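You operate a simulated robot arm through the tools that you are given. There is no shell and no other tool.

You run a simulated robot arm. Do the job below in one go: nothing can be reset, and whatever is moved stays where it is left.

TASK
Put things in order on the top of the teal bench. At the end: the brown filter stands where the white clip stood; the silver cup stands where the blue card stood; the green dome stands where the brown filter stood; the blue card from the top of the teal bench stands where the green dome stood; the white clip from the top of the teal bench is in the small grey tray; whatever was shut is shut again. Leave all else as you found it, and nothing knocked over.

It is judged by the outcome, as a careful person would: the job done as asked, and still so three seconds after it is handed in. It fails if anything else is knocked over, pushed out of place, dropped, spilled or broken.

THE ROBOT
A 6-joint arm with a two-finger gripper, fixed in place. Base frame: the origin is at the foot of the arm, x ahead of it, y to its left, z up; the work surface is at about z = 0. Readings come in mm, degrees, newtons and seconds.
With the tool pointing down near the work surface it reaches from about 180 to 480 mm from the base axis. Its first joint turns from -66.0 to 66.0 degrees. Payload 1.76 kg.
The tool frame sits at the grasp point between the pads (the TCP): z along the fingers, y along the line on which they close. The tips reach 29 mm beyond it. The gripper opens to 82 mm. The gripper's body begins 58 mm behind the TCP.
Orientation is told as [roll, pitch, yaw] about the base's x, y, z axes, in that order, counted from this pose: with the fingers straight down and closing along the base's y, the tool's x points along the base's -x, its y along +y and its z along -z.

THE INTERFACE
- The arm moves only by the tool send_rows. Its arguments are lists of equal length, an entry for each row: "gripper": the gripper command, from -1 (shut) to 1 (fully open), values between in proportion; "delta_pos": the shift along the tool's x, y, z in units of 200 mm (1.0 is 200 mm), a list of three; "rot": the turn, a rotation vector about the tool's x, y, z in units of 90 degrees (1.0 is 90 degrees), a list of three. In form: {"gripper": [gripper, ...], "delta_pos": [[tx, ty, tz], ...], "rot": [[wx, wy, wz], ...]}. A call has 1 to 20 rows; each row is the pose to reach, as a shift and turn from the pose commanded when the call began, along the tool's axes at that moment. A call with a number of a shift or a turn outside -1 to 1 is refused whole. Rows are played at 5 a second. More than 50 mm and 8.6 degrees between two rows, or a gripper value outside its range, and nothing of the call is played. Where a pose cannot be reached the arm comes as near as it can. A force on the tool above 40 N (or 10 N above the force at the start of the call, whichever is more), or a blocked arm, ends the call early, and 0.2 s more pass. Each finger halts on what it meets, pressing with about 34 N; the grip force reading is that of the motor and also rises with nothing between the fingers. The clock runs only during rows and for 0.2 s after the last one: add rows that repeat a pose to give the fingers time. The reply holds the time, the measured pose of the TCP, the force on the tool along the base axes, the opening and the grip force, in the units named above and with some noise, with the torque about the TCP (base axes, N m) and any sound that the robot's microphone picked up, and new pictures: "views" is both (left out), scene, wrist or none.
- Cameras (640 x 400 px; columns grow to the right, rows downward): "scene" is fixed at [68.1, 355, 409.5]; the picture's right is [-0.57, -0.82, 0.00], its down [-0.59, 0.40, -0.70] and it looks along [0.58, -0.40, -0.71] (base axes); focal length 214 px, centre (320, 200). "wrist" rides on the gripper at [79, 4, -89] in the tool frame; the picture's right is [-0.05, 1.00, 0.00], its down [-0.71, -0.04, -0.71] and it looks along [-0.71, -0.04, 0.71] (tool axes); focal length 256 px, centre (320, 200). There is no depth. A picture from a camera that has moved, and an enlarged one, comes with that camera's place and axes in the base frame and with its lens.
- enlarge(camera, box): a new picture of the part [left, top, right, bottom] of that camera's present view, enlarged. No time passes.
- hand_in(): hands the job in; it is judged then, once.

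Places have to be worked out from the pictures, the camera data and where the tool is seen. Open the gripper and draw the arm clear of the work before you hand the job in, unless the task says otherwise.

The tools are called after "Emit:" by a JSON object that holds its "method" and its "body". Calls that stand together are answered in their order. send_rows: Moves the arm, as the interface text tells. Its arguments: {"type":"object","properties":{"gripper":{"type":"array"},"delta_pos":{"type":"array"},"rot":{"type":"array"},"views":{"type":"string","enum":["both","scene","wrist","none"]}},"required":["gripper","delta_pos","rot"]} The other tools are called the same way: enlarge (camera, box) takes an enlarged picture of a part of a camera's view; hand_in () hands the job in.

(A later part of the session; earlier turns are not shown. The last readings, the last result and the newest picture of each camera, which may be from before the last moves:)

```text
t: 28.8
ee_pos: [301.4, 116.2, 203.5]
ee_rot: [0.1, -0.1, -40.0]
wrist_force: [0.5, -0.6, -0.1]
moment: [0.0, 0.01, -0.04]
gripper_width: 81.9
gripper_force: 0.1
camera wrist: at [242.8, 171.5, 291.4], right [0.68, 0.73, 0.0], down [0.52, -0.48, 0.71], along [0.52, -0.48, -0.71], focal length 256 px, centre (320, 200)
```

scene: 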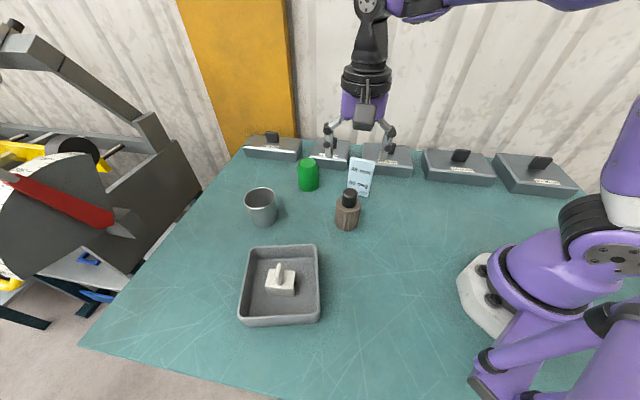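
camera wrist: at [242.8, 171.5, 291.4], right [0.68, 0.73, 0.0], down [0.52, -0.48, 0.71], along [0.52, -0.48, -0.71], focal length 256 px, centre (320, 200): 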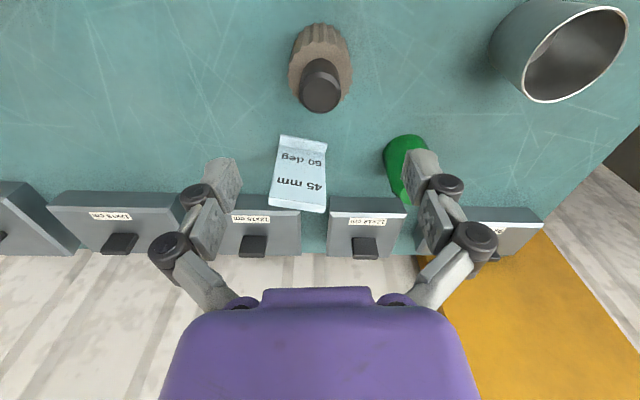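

The filter now stands at the clip's old place. Next is the dome; I turn to yaw +14° (closing sideways to the reach direction) and go above it.

Emit:
{"method": "send_rows", "body": {"gripper": [1, 1, 1, 1, 1, 1, 1, 1, 1], "delta_pos": [[-0.05, 0.04, 0.0], [-0.15, 0.13, 0.0], [-0.25, 0.21, 0.03], [-0.36, 0.31, 0.06], [-0.46, 0.39, 0.1], [-0.55, 0.47, 0.13], [-0.6, 0.51, 0.15], [-0.612, 0.519, 0.15], [-0.612, 0.519, 0.15]], "rot": [[0, 0, -0.08], [0, 0, -0.16], [0, 0, -0.24], [0, 0, -0.32], [0, 0, -0.4], [0, 0, -0.48], [0, 0, -0.56], [0, 0, -0.6], [0, 0, -0.6]], "views": "both"}}

```text
t: 30.8
ee_pos: [439.6, 121.8, 166.4]
ee_rot: [0.1, 0.0, 14.1]
wrist_force: [-0.2, 0.0, -0.5]
moment: [-0.03, -0.04, 0.03]
gripper_width: 81.9
gripper_force: 0.0
out of reach, approached as far as the arm can: row 6, 7, 8, 9
camera wrist: at [361.7, 107.2, 255.3], right [-0.19, 0.98, 0.0], down [0.69, 0.14, 0.71], along [0.69, 0.14, -0.71], focal length 256 px, centre (320, 200)
```

scene: 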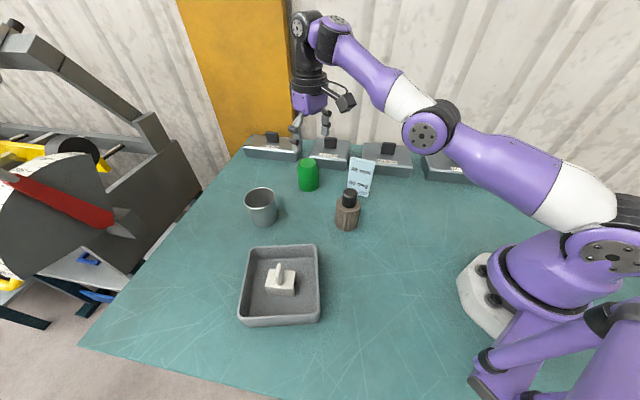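
wrist: 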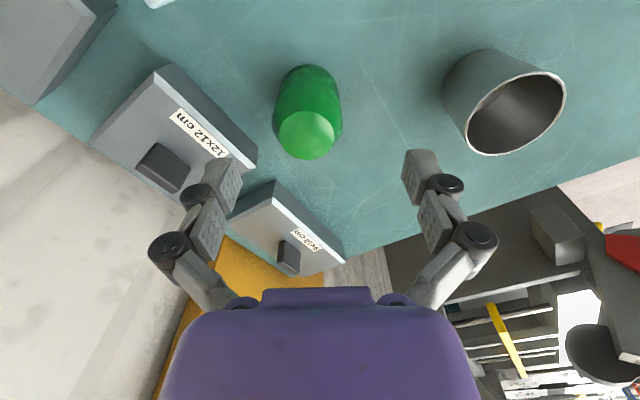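

The arm reports out of reach at this height (r≈456). I look at the dome closely from here before deciding on a tilt.

Emit:
{"method": "enlarge", "body": {"camera": "wrist", "box": [250, 50, 370, 170]}}

Emit:
{"method": "enlarge", "body": {"camera": "scene", "box": [270, 100, 380, 210]}}

Emit:
{"method": "enlarge", "body": {"camera": "wrist", "box": [430, 30, 580, 170]}}

```text
3.33 times, centred on (310, 110) of wrist
camera zoom: at [361.7, 107.2, 255.3], right [-0.19, 0.98, 0.0], down [0.69, 0.14, 0.71], along [0.69, 0.14, -0.71], focal length 853 px, centre (353, 500)
```

zoom: 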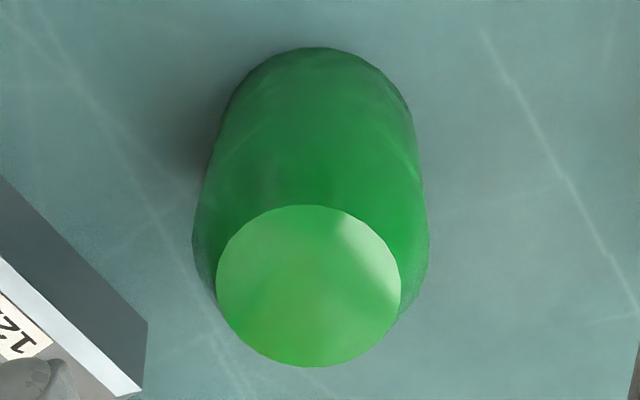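

```text
3.64 times, centred on (325, 155) of scene
camera zoom: at [68.1, 355.0, 409.5], right [-0.57, -0.82, 0.0], down [-0.59, 0.4, -0.7], along [0.58, -0.4, -0.71], focal length 780 px, centre (302, 364)
```

zoom: 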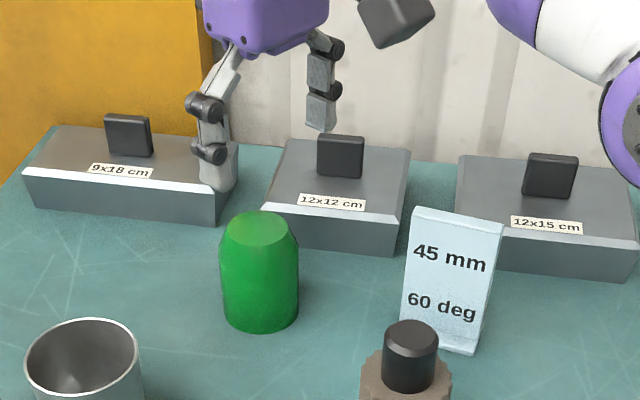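

```text
2.86 times, centred on (505, 100) of wrist
camera zoom: at [361.7, 107.2, 255.3], right [-0.19, 0.98, 0.0], down [0.69, 0.14, 0.71], along [0.69, 0.14, -0.71], focal length 731 px, centre (-209, 486)
```

zoom: 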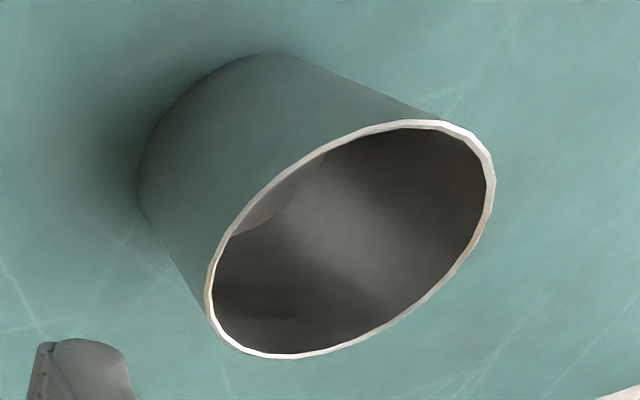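

Dome centre works out to (469,117), 61 mm wide, top at z≈76. I send a zero-shift row to learn whether the commanded pose was clamped to the reachable one.

Emit:
{"method": "send_rows", "body": {"gripper": [1], "delta_pos": [[0, 0, 0]], "rot": [[0, 0, 0]], "views": "none"}}

```text
t: 31.2
ee_pos: [439.7, 121.9, 166.8]
ee_rot: [0.0, -0.1, 14.0]
wrist_force: [0.2, -0.1, -0.7]
moment: [0.0, 0.01, 0.0]
gripper_width: 82.0
gripper_force: 0.0
```

The commanded pose was clamped, so shifts count from where the arm is. I go lower and outward toward the dome's axis, staying above its top, to see how far the arm reaches untilted.

Emit:
{"method": "send_rows", "body": {"gripper": [1, 1, 1, 1], "delta_pos": [[-0.02, -0.04, 0.12], [-0.06, -0.05, 0.22], [-0.1, -0.059, 0.265], [-0.1, -0.059, 0.265]], "rot": [[0, 0, 0], [0, 0, 0], [0, 0, 0], [0, 0, 0]], "views": "both"}}

```text
t: 32.2
ee_pos: [457.5, 110.4, 112.9]
ee_rot: [0.0, -0.2, 14.1]
wrist_force: [-0.6, -0.6, 0.3]
moment: [0.01, -0.01, -0.01]
gripper_width: 82.0
gripper_force: 0.0
out of reach, approached as far as the arm can: row 3, 4
camera wrist: at [380.0, 96.0, 201.1], right [-0.19, 0.98, 0.0], down [0.69, 0.14, 0.71], along [0.7, 0.13, -0.71], focal length 256 px, centre (320, 200)
```

scene: 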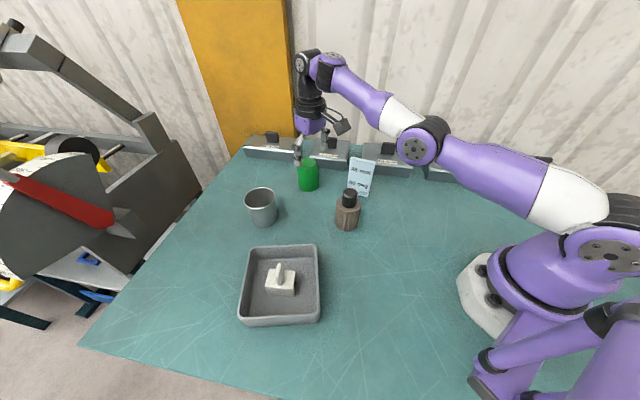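
wrist: 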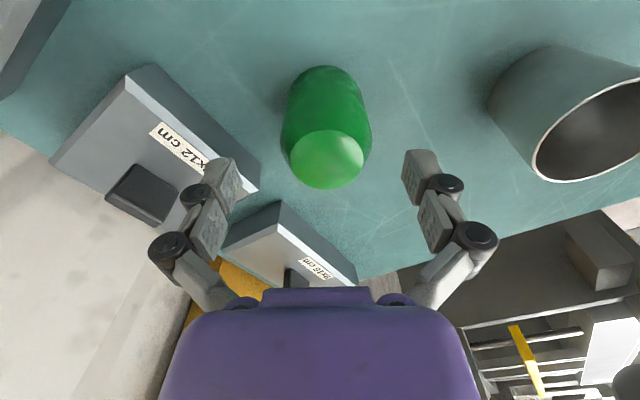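

Here the reach is r≈471 and grows lower down; the dome is ~13 mm outward and ~3 mm to the side. I descend beside the dome with the fingers open and edge outward.

Emit:
{"method": "send_rows", "body": {"gripper": [1, 1, 1, 1, 1], "delta_pos": [[0, 0.015, 0.08], [-0.01, 0.015, 0.18], [-0.025, 0.015, 0.28], [-0.045, 0.015, 0.335], [-0.045, 0.015, 0.335]], "rot": [[0, 0, 0], [0, 0, 0], [0, 0, 0], [0, 0, 0], [0, 0, 0]], "views": "both"}}

```text
t: 33.4
ee_pos: [466.8, 115.1, 45.5]
ee_rot: [0.0, -0.1, 14.0]
wrist_force: [0.0, 0.3, 0.6]
moment: [-0.01, 0.03, 0.04]
gripper_width: 82.0
gripper_force: 0.1
out of reach, approached as far as the arm can: row 2
camera wrist: at [388.2, 100.7, 134.4], right [-0.19, 0.98, 0.0], down [0.69, 0.13, 0.71], along [0.7, 0.13, -0.71], focal length 256 px, centre (320, 200)
```

scene: 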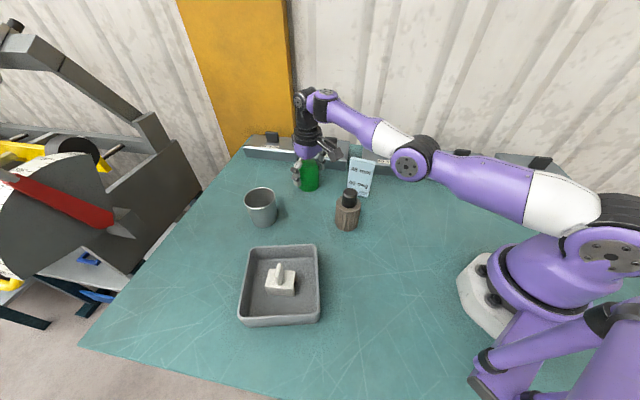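
wrist: 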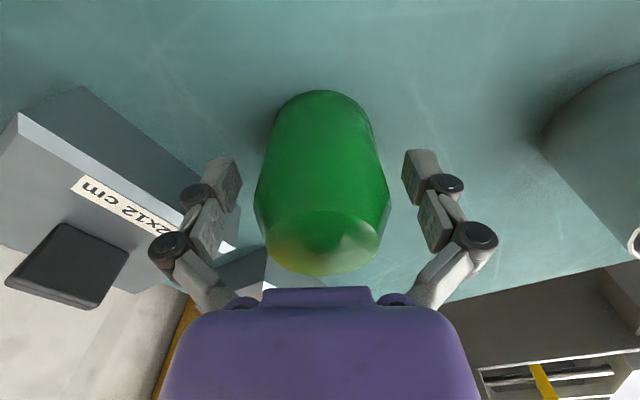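

Fingers straddle the dome evenly at z=45. I close on it.

Emit:
{"method": "send_rows", "body": {"gripper": [0.7, 0.3, -1, -1, -1], "delta_pos": [[0, 0.004, 0], [0, 0.006, 0], [0, 0.006, 0], [0, 0.006, 0], [0, 0.006, 0]], "rot": [[0, 0, 0], [0, 0, 0], [0, 0, 0], [0, 0, 0], [0, 0, 0]], "views": "wrist"}}

```text
t: 34.6
ee_pos: [466.1, 116.7, 45.9]
ee_rot: [0.0, -0.2, 14.0]
wrist_force: [0.2, -0.9, 9.2]
moment: [-0.12, -0.04, 0.02]
gripper_width: 57.4
gripper_force: 34.3
camera wrist: at [388.1, 102.4, 134.6], right [-0.19, 0.98, 0.0], down [0.69, 0.13, 0.71], along [0.7, 0.13, -0.7], focal length 256 px, centre (320, 200)
```

wrist: 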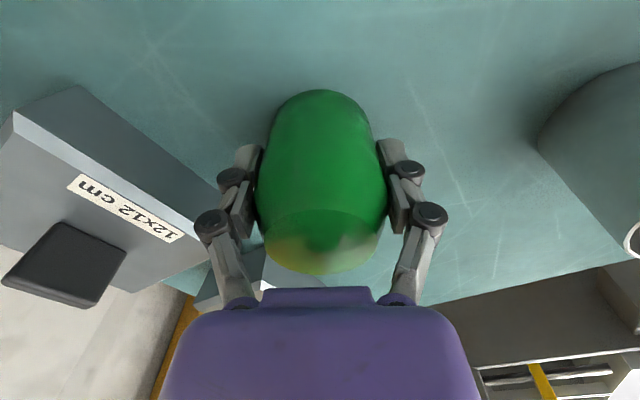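

Gripped at 57 mm. I lift it and draw inward along the reach limit.

Emit:
{"method": "send_rows", "body": {"gripper": [-1, -1, -1, -1, -1, -1, -1], "delta_pos": [[0, 0, -0.03], [0.01, 0, -0.1], [0.05, 0, -0.24], [0.1, 0, -0.4], [0.17, 0, -0.55], [0.21, 0, -0.68], [0.21, 0, -0.68]], "rot": [[0, 0, 0], [0, 0, 0], [0, 0, 0], [0, 0, 0], [0, 0, 0], [0, 0, 0], [0, 0, 0]], "views": "both"}}

```text
t: 36.2
ee_pos: [425.3, 104.9, 181.5]
ee_rot: [0.1, -0.1, 14.1]
wrist_force: [0.0, 0.5, -0.4]
moment: [-0.01, 0.0, 0.02]
gripper_width: 57.1
gripper_force: 34.0
out of reach, approached as far as the arm can: row 3, 4
camera wrist: at [346.4, 91.8, 270.3], right [-0.19, 0.98, 0.0], down [0.69, 0.13, 0.71], along [0.7, 0.13, -0.71], focal length 256 px, centre (320, 200)
```

scene: 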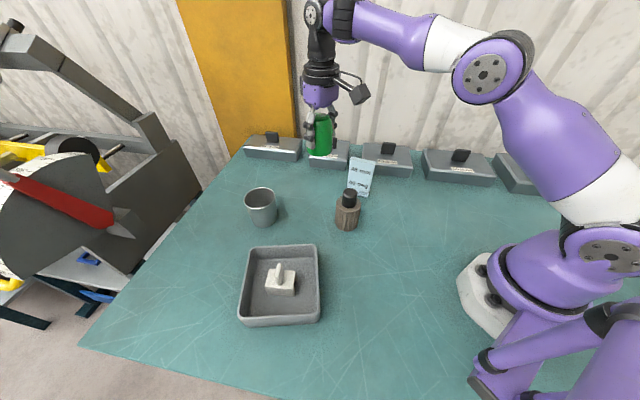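
wrist: 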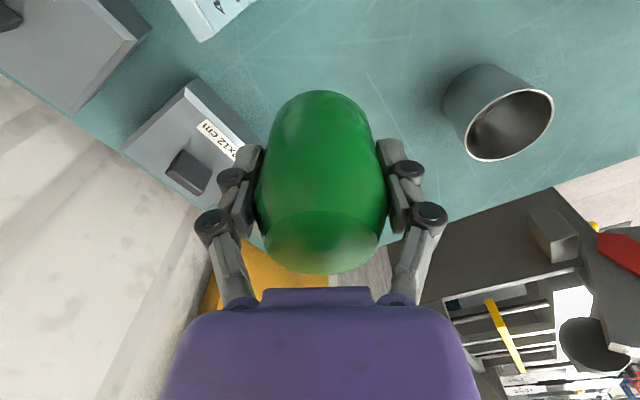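

The dome is held well. I carry it over, first half, rising a bit more and starting to turn toward yaw −40°.

Emit:
{"method": "send_rows", "body": {"gripper": [-1, -1, -1, -1, -1, -1, -1], "delta_pos": [[0.07, -0.047, -0.05], [0.228, -0.152, -0.1], [0.403, -0.268, -0.14], [0.578, -0.385, -0.1425], [0.754, -0.501, -0.1425], [0.8765, -0.583, -0.1425], [0.8765, -0.583, -0.1425]], "rot": [[0, 0, 0.05], [0, 0, 0.1], [0, 0, 0.15], [0, 0, 0.2], [0, 0, 0.25], [0, 0, 0.3], [0, 0, 0.3]], "views": "both"}}

```text
t: 37.8
ee_pos: [283.8, -49.8, 212.3]
ee_rot: [0.0, -0.2, -13.0]
wrist_force: [0.1, -0.8, -0.2]
moment: [0.01, 0.0, -0.03]
gripper_width: 56.9
gripper_force: 33.8
camera wrist: at [207.4, -27.0, 299.7], right [0.28, 0.96, 0.0], down [0.68, -0.2, 0.71], along [0.68, -0.2, -0.71], focal length 256 px, centre (320, 200)
```

scene: 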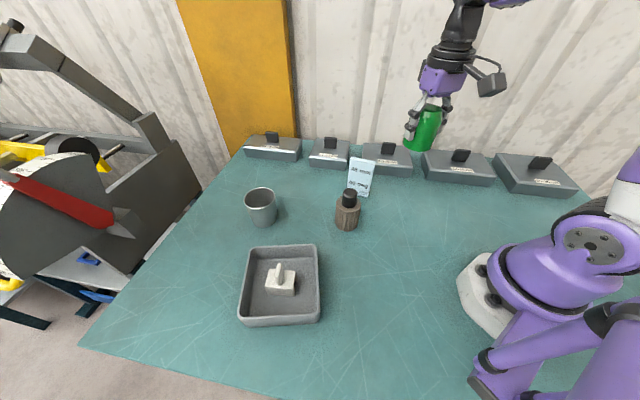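
wrist: 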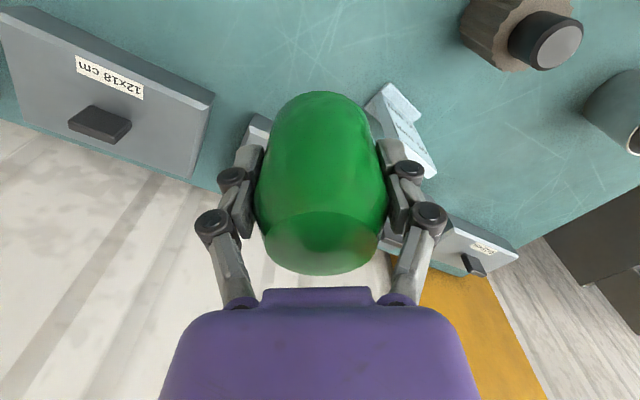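

Second half of the carry, to above the filter's old place, ending lower.

Emit:
{"method": "send_rows", "body": {"gripper": [-1, -1, -1, -1, -1, -1, -1, -1], "delta_pos": [[0.04, -0.07, 0], [0.13, -0.23, 0.02], [0.23, -0.41, 0.06], [0.33, -0.59, 0.14], [0.43, -0.77, 0.22], [0.49, -0.88, 0.32], [0.517, -0.922, 0.41], [0.517, -0.922, 0.41]], "rot": [[0, 0, 0.05], [0, 0, 0.1], [0, 0, 0.15], [0, 0, 0.2], [0, 0, 0.25], [0, 0, 0.3], [0, 0, 0.3], [0, 0, 0.3]], "views": "both"}}

```text
t: 39.6
ee_pos: [141.7, -204.7, 126.0]
ee_rot: [0.1, -0.1, -40.0]
wrist_force: [0.6, 0.5, -0.8]
moment: [0.0, 0.05, -0.02]
gripper_width: 56.5
gripper_force: 33.7
camera wrist: at [83.0, -149.3, 216.2], right [0.68, 0.73, 0.0], down [0.52, -0.48, 0.71], along [0.52, -0.48, -0.71], focal length 256 px, centre (320, 200)
```

scene: 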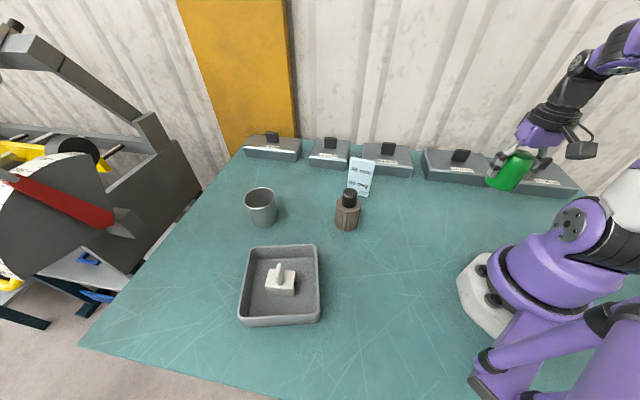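
wrist: 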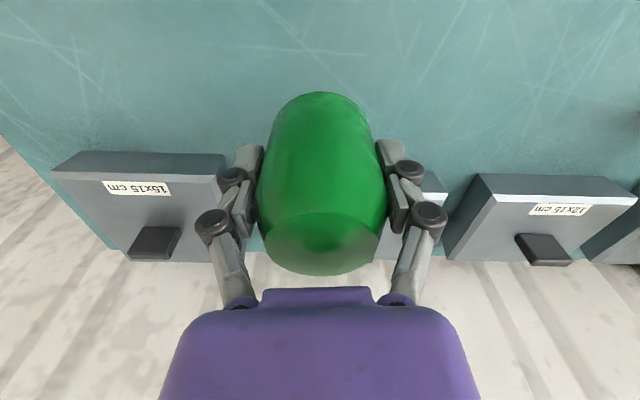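

Dome is over the filter's old place. I descend to just above the bench.

Emit:
{"method": "send_rows", "body": {"gripper": [-1, -1, -1, -1, -1, -1], "delta_pos": [[-0.003, -0.004, 0.08], [-0.003, -0.004, 0.2], [-0.003, -0.004, 0.3], [-0.003, -0.004, 0.35], [-0.003, -0.004, 0.375], [-0.003, -0.004, 0.375]], "rot": [[0, 0, 0], [0, 0, 0], [0, 0, 0], [0, 0, 0], [0, 0, 0], [0, 0, 0]], "views": "both"}}

```text
t: 41.0
ee_pos: [140.8, -206.3, 52.7]
ee_rot: [0.1, -0.1, -40.0]
wrist_force: [-0.7, -0.4, -0.1]
moment: [-0.03, -0.03, 0.01]
gripper_width: 56.6
gripper_force: 34.3
camera wrist: at [82.6, -151.3, 140.7], right [0.68, 0.73, 0.0], down [0.52, -0.48, 0.71], along [0.52, -0.48, -0.71], focal length 256 px, centre (320, 200)
```

scene: 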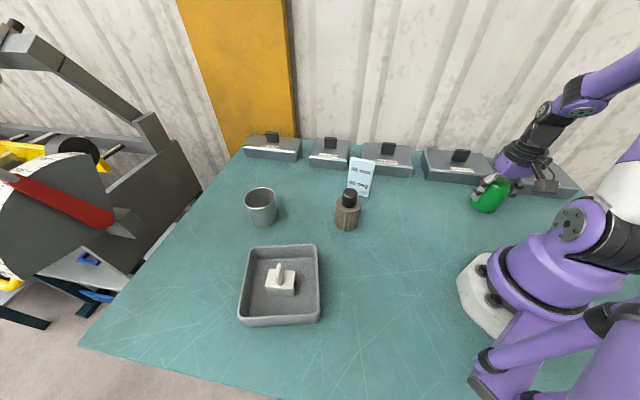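
wrist: 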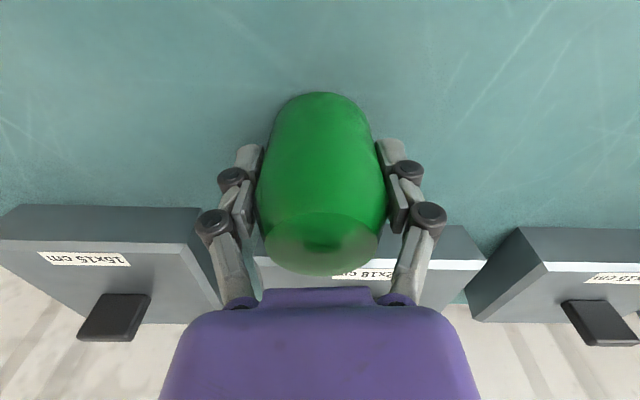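

Still free at z=52.7. I lower the last ~6–7 mm in small steps.

Emit:
{"method": "send_rows", "body": {"gripper": [-1, -1, -1, -1], "delta_pos": [[0, 0, 0.015], [0, 0, 0.025], [0, 0, 0.032], [0, 0, 0.032]], "rot": [[0, 0, 0], [0, 0, 0], [0, 0, 0], [0, 0, 0]], "views": "none"}}

```text
t: 42.0
ee_pos: [141.8, -205.4, 45.6]
ee_rot: [0.1, -0.1, -40.0]
wrist_force: [0.4, 0.0, 1.3]
moment: [0.01, -0.01, 0.02]
gripper_width: 56.6
gripper_force: 34.6
```

Emit:
{"method": "send_rows", "body": {"gripper": [-1, -1, -1], "delta_pos": [[0, 0, 0.004], [0, 0, 0.008], [0, 0, 0.008]], "rot": [[0, 0, 0], [0, 0, 0], [0, 0, 0]], "views": "none"}}

```text
t: 42.8
ee_pos: [140.7, -206.7, 45.5]
ee_rot: [0.1, -0.3, -40.0]
wrist_force: [0.1, 3.3, 21.6]
moment: [0.01, -0.07, 0.13]
gripper_width: 56.5
gripper_force: 34.0
```

Contact (22 N): the dome sits on the bench. I open the fingers and rise straight up.

Emit:
{"method": "send_rows", "body": {"gripper": [0, 0.5, 1, 1, 1, 1, 1, 1], "delta_pos": [[0, 0, -0.006], [0, 0, -0.006], [0, 0, -0.006], [0, 0, -0.006], [0, 0, -0.1], [0, 0, -0.3], [0, 0, -0.5], [0, 0, -0.7]], "rot": [[0, 0, 0], [0, 0, 0], [0, 0, 0], [0, 0, 0], [0, 0, 0], [0, 0, 0], [0, 0, 0], [0, 0, 0]], "views": "both"}}

```text
t: 44.6
ee_pos: [140.2, -208.0, 184.3]
ee_rot: [0.2, -0.1, -40.0]
wrist_force: [0.1, -0.1, 0.5]
moment: [0.03, 0.0, 0.02]
gripper_width: 82.2
gripper_force: 0.0
camera wrist: at [82.3, -152.7, 273.2], right [0.68, 0.73, 0.0], down [0.52, -0.48, 0.71], along [0.52, -0.48, -0.71], focal length 256 px, centre (320, 200)
```

scene: 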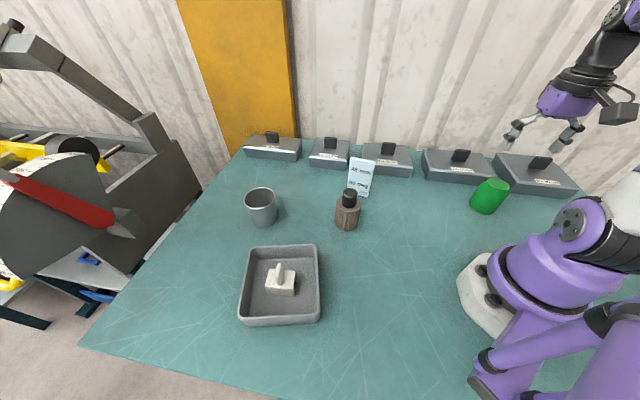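
wrist: 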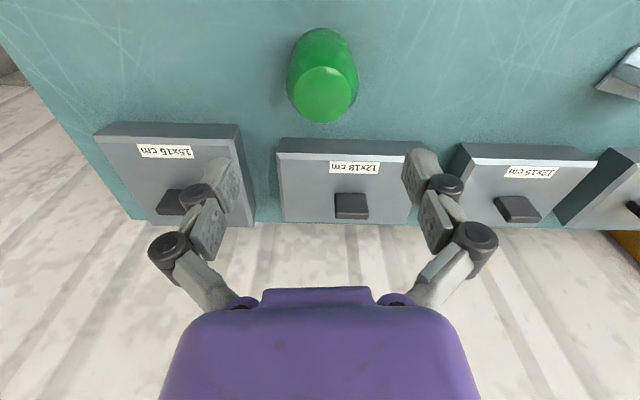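

The dome stands at the filter's old place. Now to the card: I swing back, rising and turning toward yaw +37°.

Emit:
{"method": "send_rows", "body": {"gripper": [1, 1, 1, 1, 1, 1], "delta_pos": [[-0.005, 0.08, -0.06], [-0.015, 0.22, -0.12], [-0.025, 0.38, -0.18], [-0.035, 0.54, -0.18], [-0.045, 0.68, -0.18], [-0.048, 0.72, -0.18]], "rot": [[0, 0, -0.07], [0, 0, -0.15], [0, 0, -0.23], [0, 0, -0.31], [0, 0, -0.38], [0, 0, -0.43]], "views": "none"}}

```text
t: 46.0
ee_pos: [241.4, -101.8, 221.4]
ee_rot: [0.0, -0.1, -1.3]
wrist_force: [-0.2, -0.3, -0.4]
moment: [0.01, 0.01, 0.03]
gripper_width: 81.9
gripper_force: 0.0
```

Continuing to above the card, turning to yaw +37° so I look along the card's face.

Emit:
{"method": "send_rows", "body": {"gripper": [1, 1, 1, 1, 1, 1, 1], "delta_pos": [[-0.05, 0.055, 0.0], [-0.15, 0.165, 0.01], [-0.26, 0.28, 0.02], [-0.36, 0.39, 0.04], [-0.46, 0.5, 0.05], [-0.506, 0.546, 0.055], [-0.506, 0.546, 0.055]], "rot": [[0, 0, -0.07], [0, 0, -0.15], [0, 0, -0.23], [0, 0, -0.31], [0, 0, -0.38], [0, 0, -0.4256], [0, 0, -0.4256]], "views": "both"}}

```text
t: 47.6
ee_pos: [345.4, 4.4, 210.4]
ee_rot: [-0.1, 0.0, 37.1]
wrist_force: [-1.1, 0.2, 0.1]
moment: [-0.02, -0.01, 0.0]
gripper_width: 82.1
gripper_force: 0.1
camera wrist: at [279.5, -39.2, 298.7], right [-0.56, 0.83, 0.0], down [0.58, 0.4, 0.71], along [0.59, 0.4, -0.71], focal length 256 px, centre (320, 200)
```

scene: 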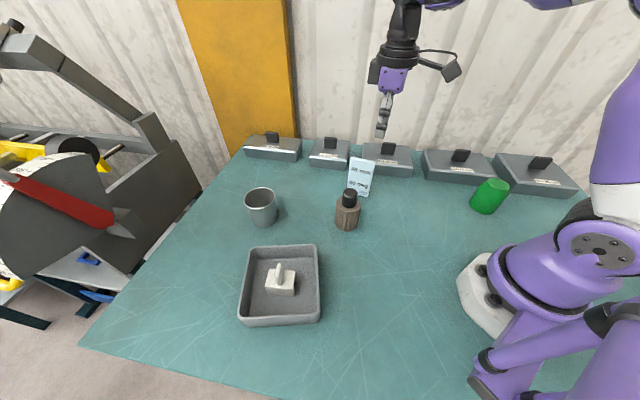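
wrist: 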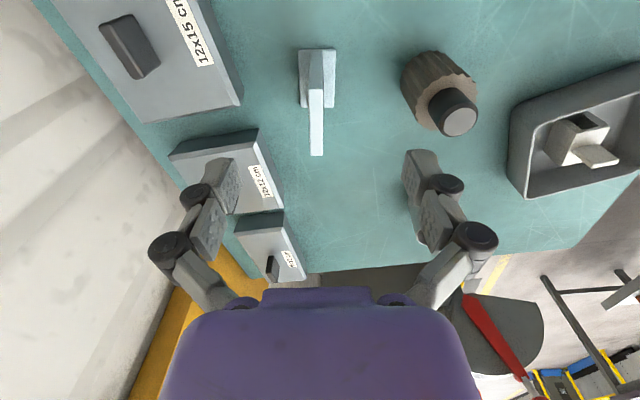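

The card is seen edge-on: an upright plate on a foot. I enlarge it to get its lean and thickness.

Emit:
{"method": "enlarge", "body": {"camera": "wrist", "box": [265, 35, 375, 165]}}

Emit:
{"method": "enlarge", "body": {"camera": "scene", "box": [330, 140, 390, 205]}}

```text
3.08 times, centred on (320, 100) of wrist
camera zoom: at [279.5, -39.2, 298.7], right [-0.56, 0.83, 0.0], down [0.58, 0.4, 0.71], along [0.59, 0.4, -0.71], focal length 788 px, centre (320, 508)
```

zoom: 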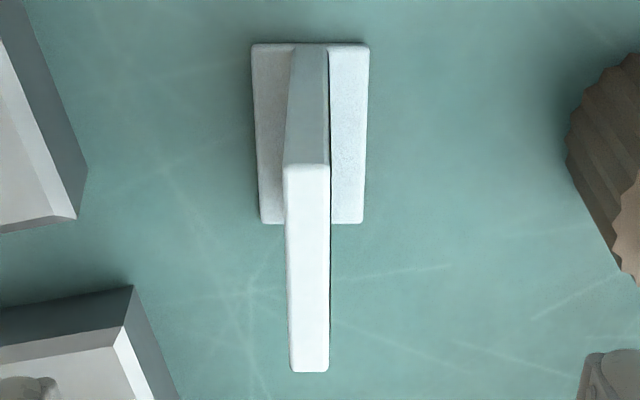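

```text
6.15 times, centred on (360, 172) of scene
camera zoom: at [68.1, 355.0, 409.5], right [-0.57, -0.82, 0.0], down [-0.59, 0.4, -0.7], along [0.58, -0.4, -0.71], focal length 1320 px, centre (74, 369)
```

zoom: 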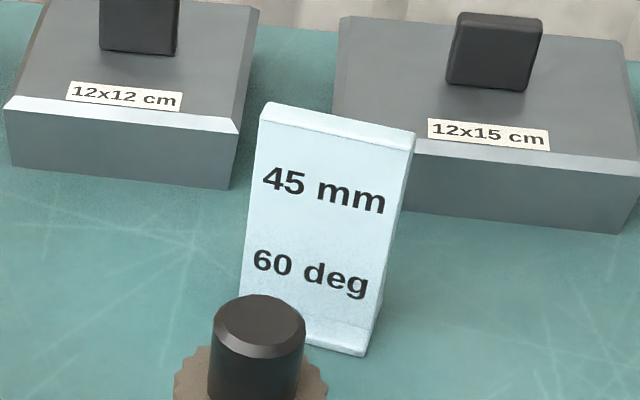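

The card is an upright ~10 mm plate, ~101 mm tall and ~62 mm wide on a 36 mm foot, centred near (371,18.5), running at ~35° in plan. I will grip it 10 mm off-centre toward the base so its new place stays within reach; first I align above it.

Emit:
{"method": "send_rows", "body": {"gripper": [1, 1, 1, 1], "delta_pos": [[-0.04, -0.01, 0.1], [-0.08, -0.018, 0.2], [-0.097, -0.021, 0.29], [-0.097, -0.021, 0.29]], "rot": [[0, 0, 0.01], [0, 0, 0.023], [0, 0, 0.023], [0, 0, 0.023]], "views": "both"}}

```text
t: 48.6
ee_pos: [362.5, 13.0, 152.0]
ee_rot: [-0.1, -0.1, 35.0]
wrist_force: [0.3, -0.1, -0.5]
moment: [-0.03, -0.01, 0.0]
gripper_width: 81.9
gripper_force: 0.2
camera wrist: at [295.5, -27.9, 240.9], right [-0.53, 0.85, 0.0], down [0.6, 0.37, 0.71], along [0.6, 0.37, -0.71], focal length 256 px, centre (320, 200)
```

scene: 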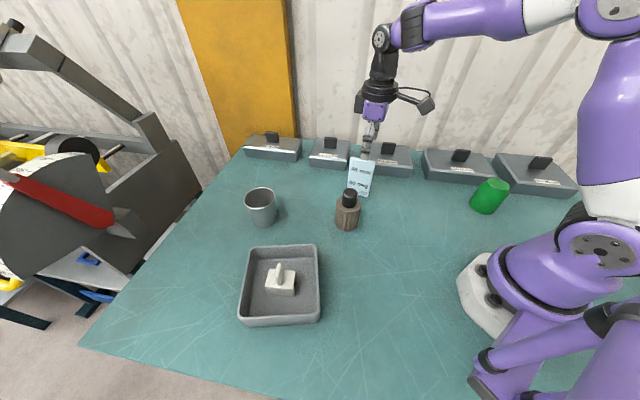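
wrist: 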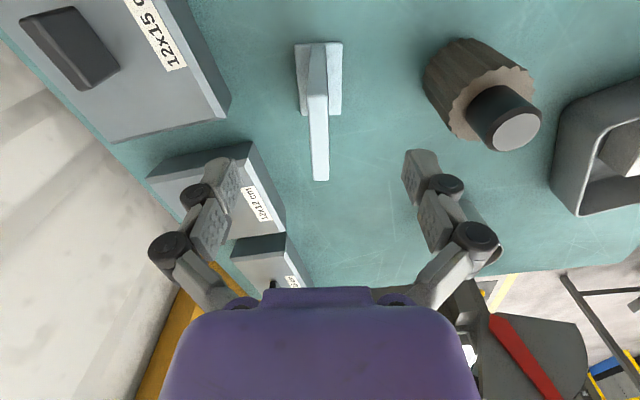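

Emit:
{"method": "enlarge", "body": {"camera": "wrist", "box": [260, 30, 380, 190]}}

```text
2.50 times, centred on (320, 110) of wrist
camera zoom: at [295.5, -27.9, 240.9], right [-0.53, 0.85, 0.0], down [0.6, 0.37, 0.71], along [0.6, 0.37, -0.71], focal length 640 px, centre (320, 425)
```

zoom: 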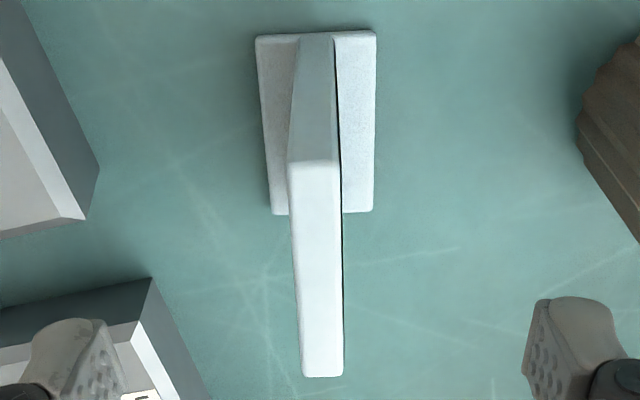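

The plate is centred (y −1 mm, ~1° off). I apply the small correction, descend to z≈58 and close on the plate.

Emit:
{"method": "send_rows", "body": {"gripper": [1, 1, 1, 1, 1, 0, -1, -1, -1], "delta_pos": [[0, -0.006, 0.08], [0, -0.006, 0.22], [0, -0.006, 0.36], [0, -0.006, 0.465], [0, -0.006, 0.465], [0, -0.006, 0.465], [0, -0.006, 0.465], [0, -0.006, 0.465], [0, -0.006, 0.465]], "rot": [[0, 0, 0.008], [0, 0, 0.008], [0, 0, 0.008], [0, 0, 0.008], [0, 0, 0.008], [0, 0, 0.008], [0, 0, 0.008], [0, 0, 0.008], [0, 0, 0.008]], "views": "both"}}

```text
t: 50.6
ee_pos: [364.5, 13.8, 59.2]
ee_rot: [-0.2, -0.1, 34.2]
wrist_force: [0.8, 0.9, 8.9]
moment: [0.08, -0.02, -0.04]
gripper_width: 11.0
gripper_force: 34.4
camera wrist: at [296.2, -27.3, 148.6], right [-0.52, 0.86, 0.0], down [0.6, 0.37, 0.71], along [0.61, 0.37, -0.71], focal length 256 px, centre (320, 200)
```

scene: 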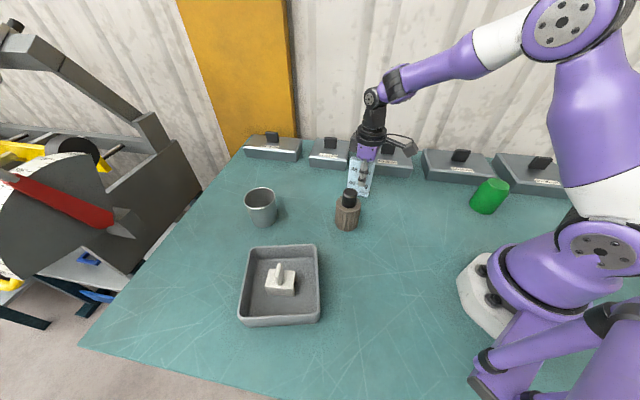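
wrist: 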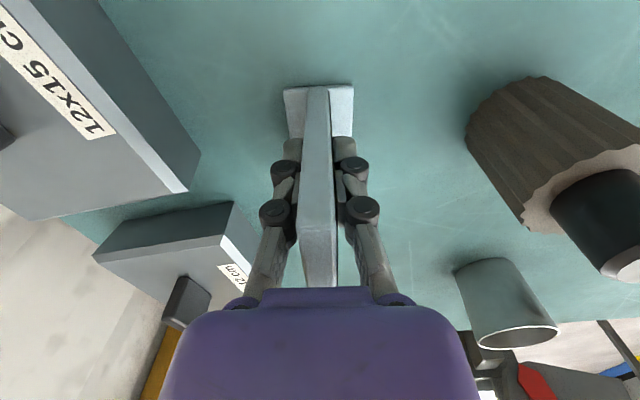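

The plate is gripped (11 mm). I lift 35 mm and carry it along the clear strip toward the dome's old place, stopping a little short.

Emit:
{"method": "send_rows", "body": {"gripper": [-1, -1, -1, -1, -1, -1, -1, -1], "delta_pos": [[0, 0, -0.04], [0, 0, -0.12], [-0.05, 0.01, -0.18], [-0.18, 0.035, -0.18], [-0.35, 0.068, -0.18], [-0.5, 0.098, -0.18], [-0.6, 0.117, -0.18], [-0.6, 0.117, -0.18]], "rot": [[0, 0, 0], [0, 0, 0], [0, 0, 0], [0, 0, 0], [0, 0, 0], [0, 0, 0], [0, 0, 0], [0, 0, 0]], "views": "both"}}

```text
t: 52.4
ee_pos: [450.2, 100.3, 95.7]
ee_rot: [-0.1, -0.1, 34.2]
wrist_force: [0.1, 0.0, -0.6]
moment: [0.02, -0.01, 0.0]
gripper_width: 10.9
gripper_force: 34.4
camera wrist: at [382.4, 58.9, 184.1], right [-0.52, 0.86, 0.0], down [0.6, 0.37, 0.71], along [0.61, 0.37, -0.71], focal length 256 px, centre (320, 200)
```

scene: 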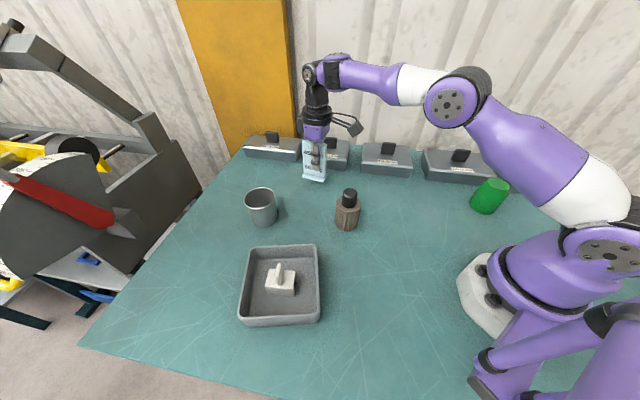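
wrist: 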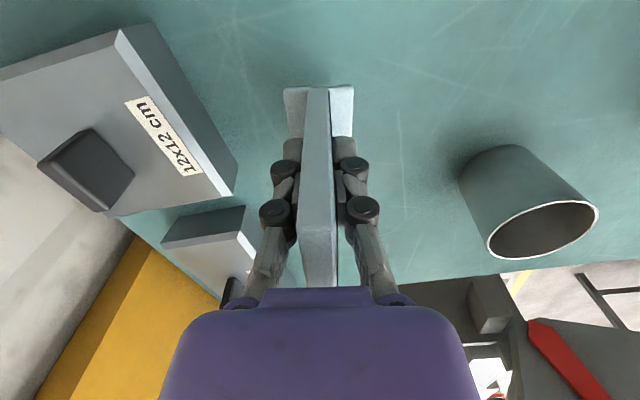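

Close to the place; I lower while moving the last ~15 mm outward to (461,111).

Emit:
{"method": "send_rows", "body": {"gripper": [-1, -1, -1, -1, -1], "delta_pos": [[-0.02, 0.004, 0.06], [-0.05, 0.01, 0.11], [-0.07, 0.015, 0.145], [-0.075, 0.016, 0.16], [-0.075, 0.016, 0.16]], "rot": [[0, 0, 0], [0, 0, 0], [0, 0, 0], [0, 0, 0], [0, 0, 0]], "views": "both"}}

```text
t: 53.6
ee_pos: [460.5, 110.6, 61.6]
ee_rot: [0.0, -0.2, 34.2]
wrist_force: [0.1, -0.7, -0.3]
moment: [0.02, 0.02, -0.01]
gripper_width: 10.8
gripper_force: 34.0
camera wrist: at [392.3, 70.1, 151.7], right [-0.52, 0.86, 0.0], down [0.6, 0.37, 0.71], along [0.61, 0.37, -0.71], focal length 256 px, centre (320, 200)
```

scene: 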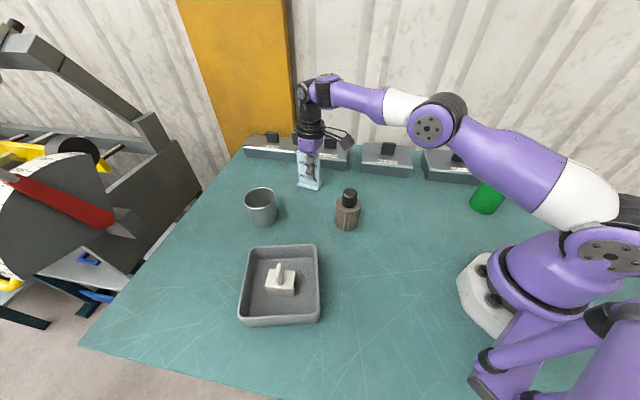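
wrist: 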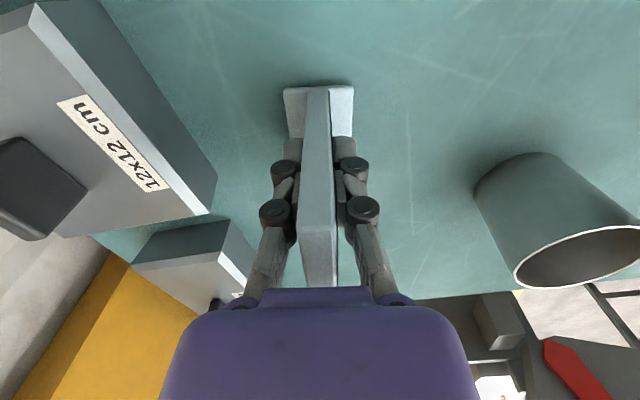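

In place horizontally; I lower the last few mm gently until it touches.

Emit:
{"method": "send_rows", "body": {"gripper": [-1, -1, -1, -1], "delta_pos": [[0, 0, 0.007], [0, 0, 0.014], [0, 0, 0.018], [0, 0, 0.018]], "rot": [[0, 0, 0], [0, 0, 0], [0, 0, 0], [0, 0, 0]], "views": "none"}}

```text
t: 54.6
ee_pos: [461.6, 110.0, 60.4]
ee_rot: [-0.1, -0.1, 34.1]
wrist_force: [-1.0, -2.1, 8.2]
moment: [-0.03, 0.02, -0.02]
gripper_width: 10.8
gripper_force: 34.3
```

Touching with ~8 N. I seat it slightly, open the fingers part way, then back out along the plate while rising.

Emit:
{"method": "send_rows", "body": {"gripper": [-1, -0.8, -0.4, 0, 0.4, 0.4, 0.4, 0.4, 0.4, 0.4], "delta_pos": [[0, 0, 0.003], [0, 0, 0.003], [0, 0, 0.001], [0, 0, 0], [0, 0, 0], [0, 0, 0], [0.03, 0, -0.05], [0.08, 0, -0.2], [0.13, 0, -0.4], [0.16, 0, -0.56]], "rot": [[0, 0, 0], [0, 0, 0], [0, 0, 0], [0, 0, 0], [0, 0, 0], [0, 0, 0], [0, 0, 0], [0, 0, 0], [0, 0, 0], [0, 0, 0]], "views": "both"}}

```text
t: 56.8
ee_pos: [432.3, 91.8, 169.2]
ee_rot: [0.0, -0.1, 34.2]
wrist_force: [-0.7, 0.3, 0.3]
moment: [-0.01, 0.02, 0.0]
gripper_width: 57.4
gripper_force: 0.1
camera wrist: at [364.8, 50.9, 258.4], right [-0.52, 0.86, 0.0], down [0.6, 0.37, 0.71], along [0.61, 0.37, -0.71], focal length 256 px, centre (320, 200)
```

scene: 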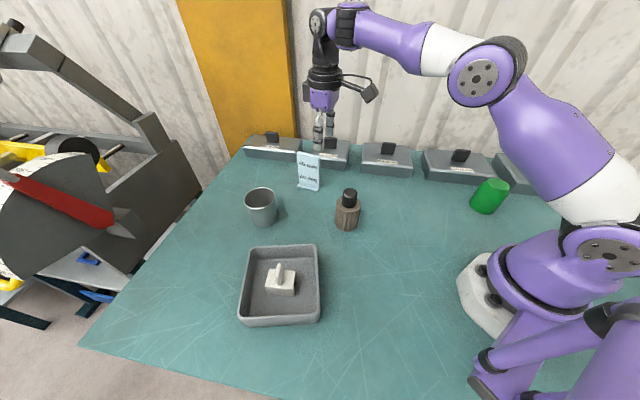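
wrist: 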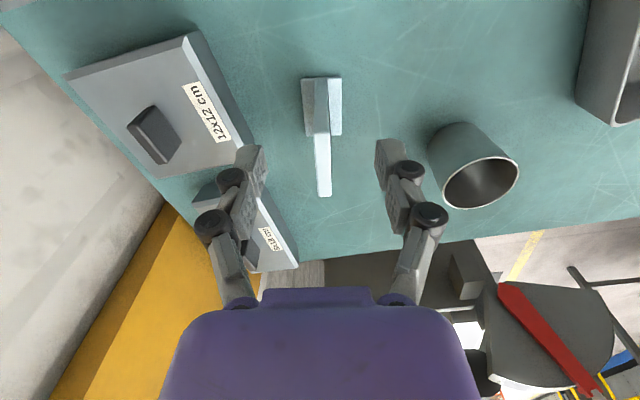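

The card stands at the dome's old place. The cup (centre ~(428,275), r≈509) lies beyond straight-down reach, so I plan to pinch its near wall, one finger inside; I move over there, turning so the fingers close radially.

Emit:
{"method": "send_rows", "body": {"gripper": [0.4, 0.2, 0, -0.2, -0.2, -0.2, -0.2, -0.2, -0.2, -0.2, -0.2, -0.2, -0.2], "delta_pos": [[-0.01, 0.05, 0], [-0.03, 0.12, 0.01], [-0.05, 0.19, 0.02], [-0.066, 0.26, 0.03], [-0.083, 0.33, 0.03], [-0.1, 0.4, 0.03], [-0.12, 0.47, 0.03], [-0.135, 0.54, 0.03], [-0.15, 0.61, 0.03], [-0.17, 0.68, 0.03], [-0.185, 0.74, 0.03], [-0.194, 0.776, 0.03], [-0.194, 0.776, 0.03]], "rot": [[0, 0, 0.08], [0, 0, 0.16], [0, 0, 0.25], [0, 0, 0.335], [0, 0, 0.42], [0, 0, 0.505], [0, 0, 0.59], [0, 0, 0.675], [0, 0, 0.76], [0, 0, 0.845], [0, 0, 0.93], [0, 0, 0.99], [0, 0, 0.99]], "views": "both"}}

```text
t: 59.6
ee_pos: [378.5, 241.7, 166.6]
ee_rot: [0.0, -0.2, -55.0]
wrist_force: [-0.5, 0.6, 0.1]
moment: [0.01, -0.02, -0.01]
gripper_width: 32.8
gripper_force: 0.0
camera wrist: at [336.0, 310.1, 254.8], right [0.85, 0.53, 0.0], down [0.37, -0.6, 0.71], along [0.38, -0.6, -0.71], focal length 256 px, centre (320, 200)
```

scene: 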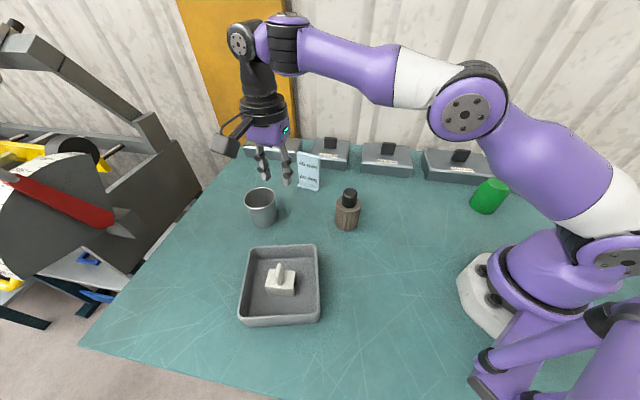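
wrist: 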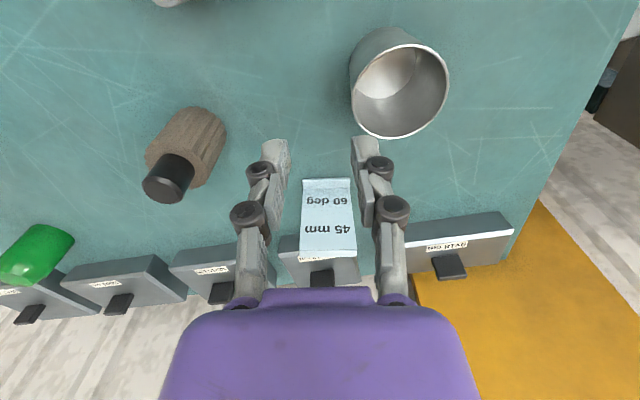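

The cup is in good view to the right of the tool. I enlarge it to fix its rim and centre.

Emit:
{"method": "enlarge", "body": {"camera": "wrist", "box": [330, 10, 470, 150]}}

Emit:
{"method": "enlarge", "body": {"camera": "scene", "box": [225, 165, 325, 245]}}

```text
2.86 times, centred on (400, 80) of wrist
camera zoom: at [336.0, 310.1, 254.8], right [0.85, 0.53, 0.0], down [0.37, -0.6, 0.71], along [0.38, -0.6, -0.71], focal length 731 px, centre (91, 543)
```

zoom: 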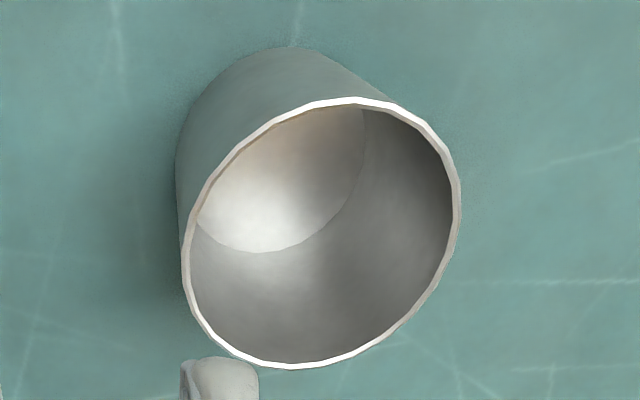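

```text
5.00 times, centred on (275, 205) of scene
camera zoom: at [68.1, 355.0, 409.5], right [-0.57, -0.82, 0.0], down [-0.59, 0.4, -0.7], along [0.58, -0.4, -0.71], focal length 1072 px, centre (545, 175)
```

zoom: 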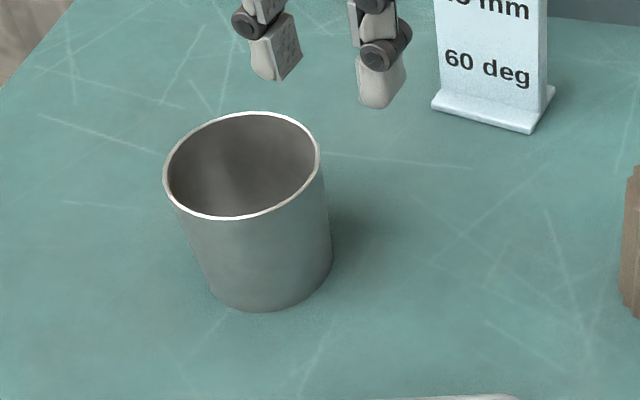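

Cup rim: diameter ~70.7, centre ~(428.4,272.3), height ~65. I move so the near wall will lie between the fingers, staying above the rim, and check.

Emit:
{"method": "send_rows", "body": {"gripper": [-0.2, -0.2, -0.2, -0.2], "delta_pos": [[-0.01, 0.03, 0.06], [-0.019, 0.06, 0.13], [-0.019, 0.085, 0.2], [-0.019, 0.085, 0.2]], "rot": [[0, 0, 0], [0, 0, 0], [0, 0, 0], [0, 0, 0]], "views": "both"}}

```text
t: 60.6
ee_pos: [394.7, 248.0, 124.1]
ee_rot: [0.0, -0.2, -54.8]
wrist_force: [0.2, -0.1, -0.3]
moment: [0.0, 0.02, 0.02]
gripper_width: 32.7
gripper_force: 0.1
camera wrist: at [351.9, 316.8, 212.8], right [0.85, 0.53, 0.0], down [0.37, -0.6, 0.71], along [0.38, -0.6, -0.71], focal length 256 px, centre (320, 200)
```

scene: 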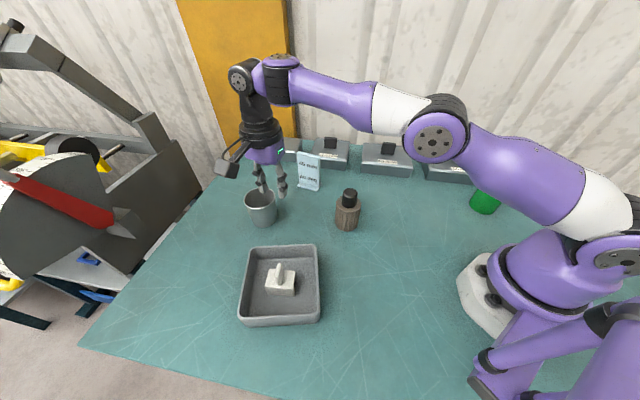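
wrist: 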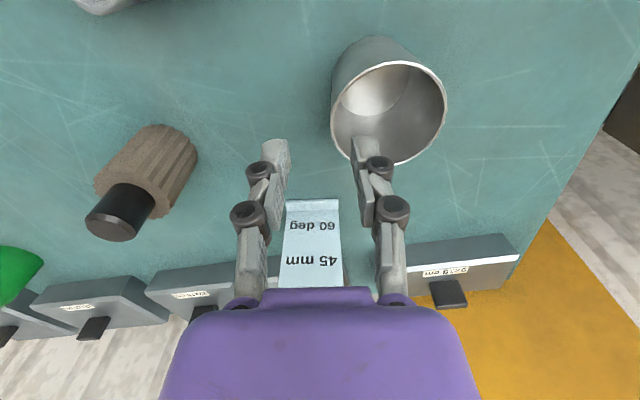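

Emit:
{"method": "enlarge", "body": {"camera": "wrist", "box": [250, 25, 460, 185]}}

Emit:
{"method": "enlarge", "body": {"camera": "scene", "box": [225, 155, 305, 235]}}

```text
2.50 times, centred on (355, 105) of wrist
camera zoom: at [351.9, 316.8, 212.8], right [0.85, 0.53, 0.0], down [0.37, -0.6, 0.71], along [0.38, -0.6, -0.71], focal length 640 px, centre (232, 438)
```

zoom: 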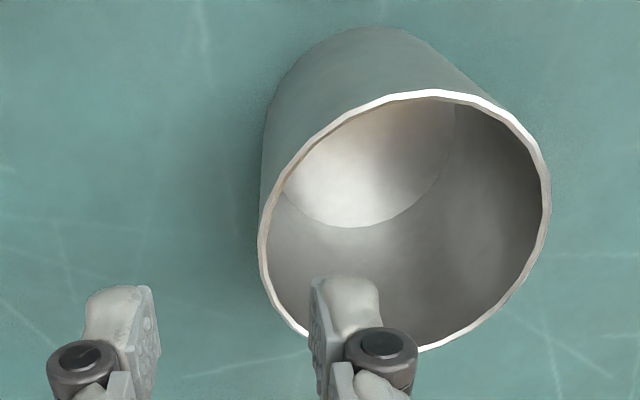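

```text
5.00 times, centred on (265, 195) of scene
camera zoom: at [68.1, 355.0, 409.5], right [-0.57, -0.82, 0.0], down [-0.59, 0.4, -0.7], along [0.58, -0.4, -0.71], focal length 1072 px, centre (595, 225)
```

zoom: 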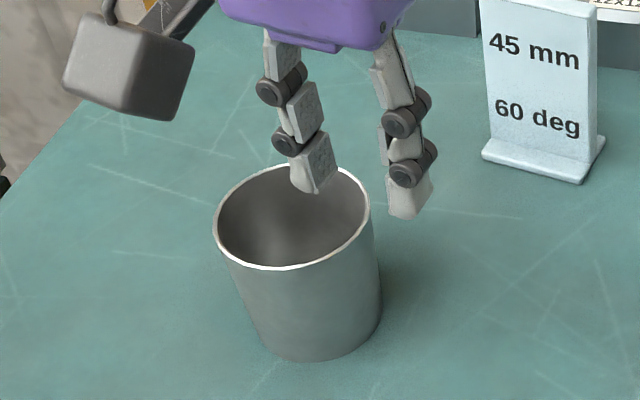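

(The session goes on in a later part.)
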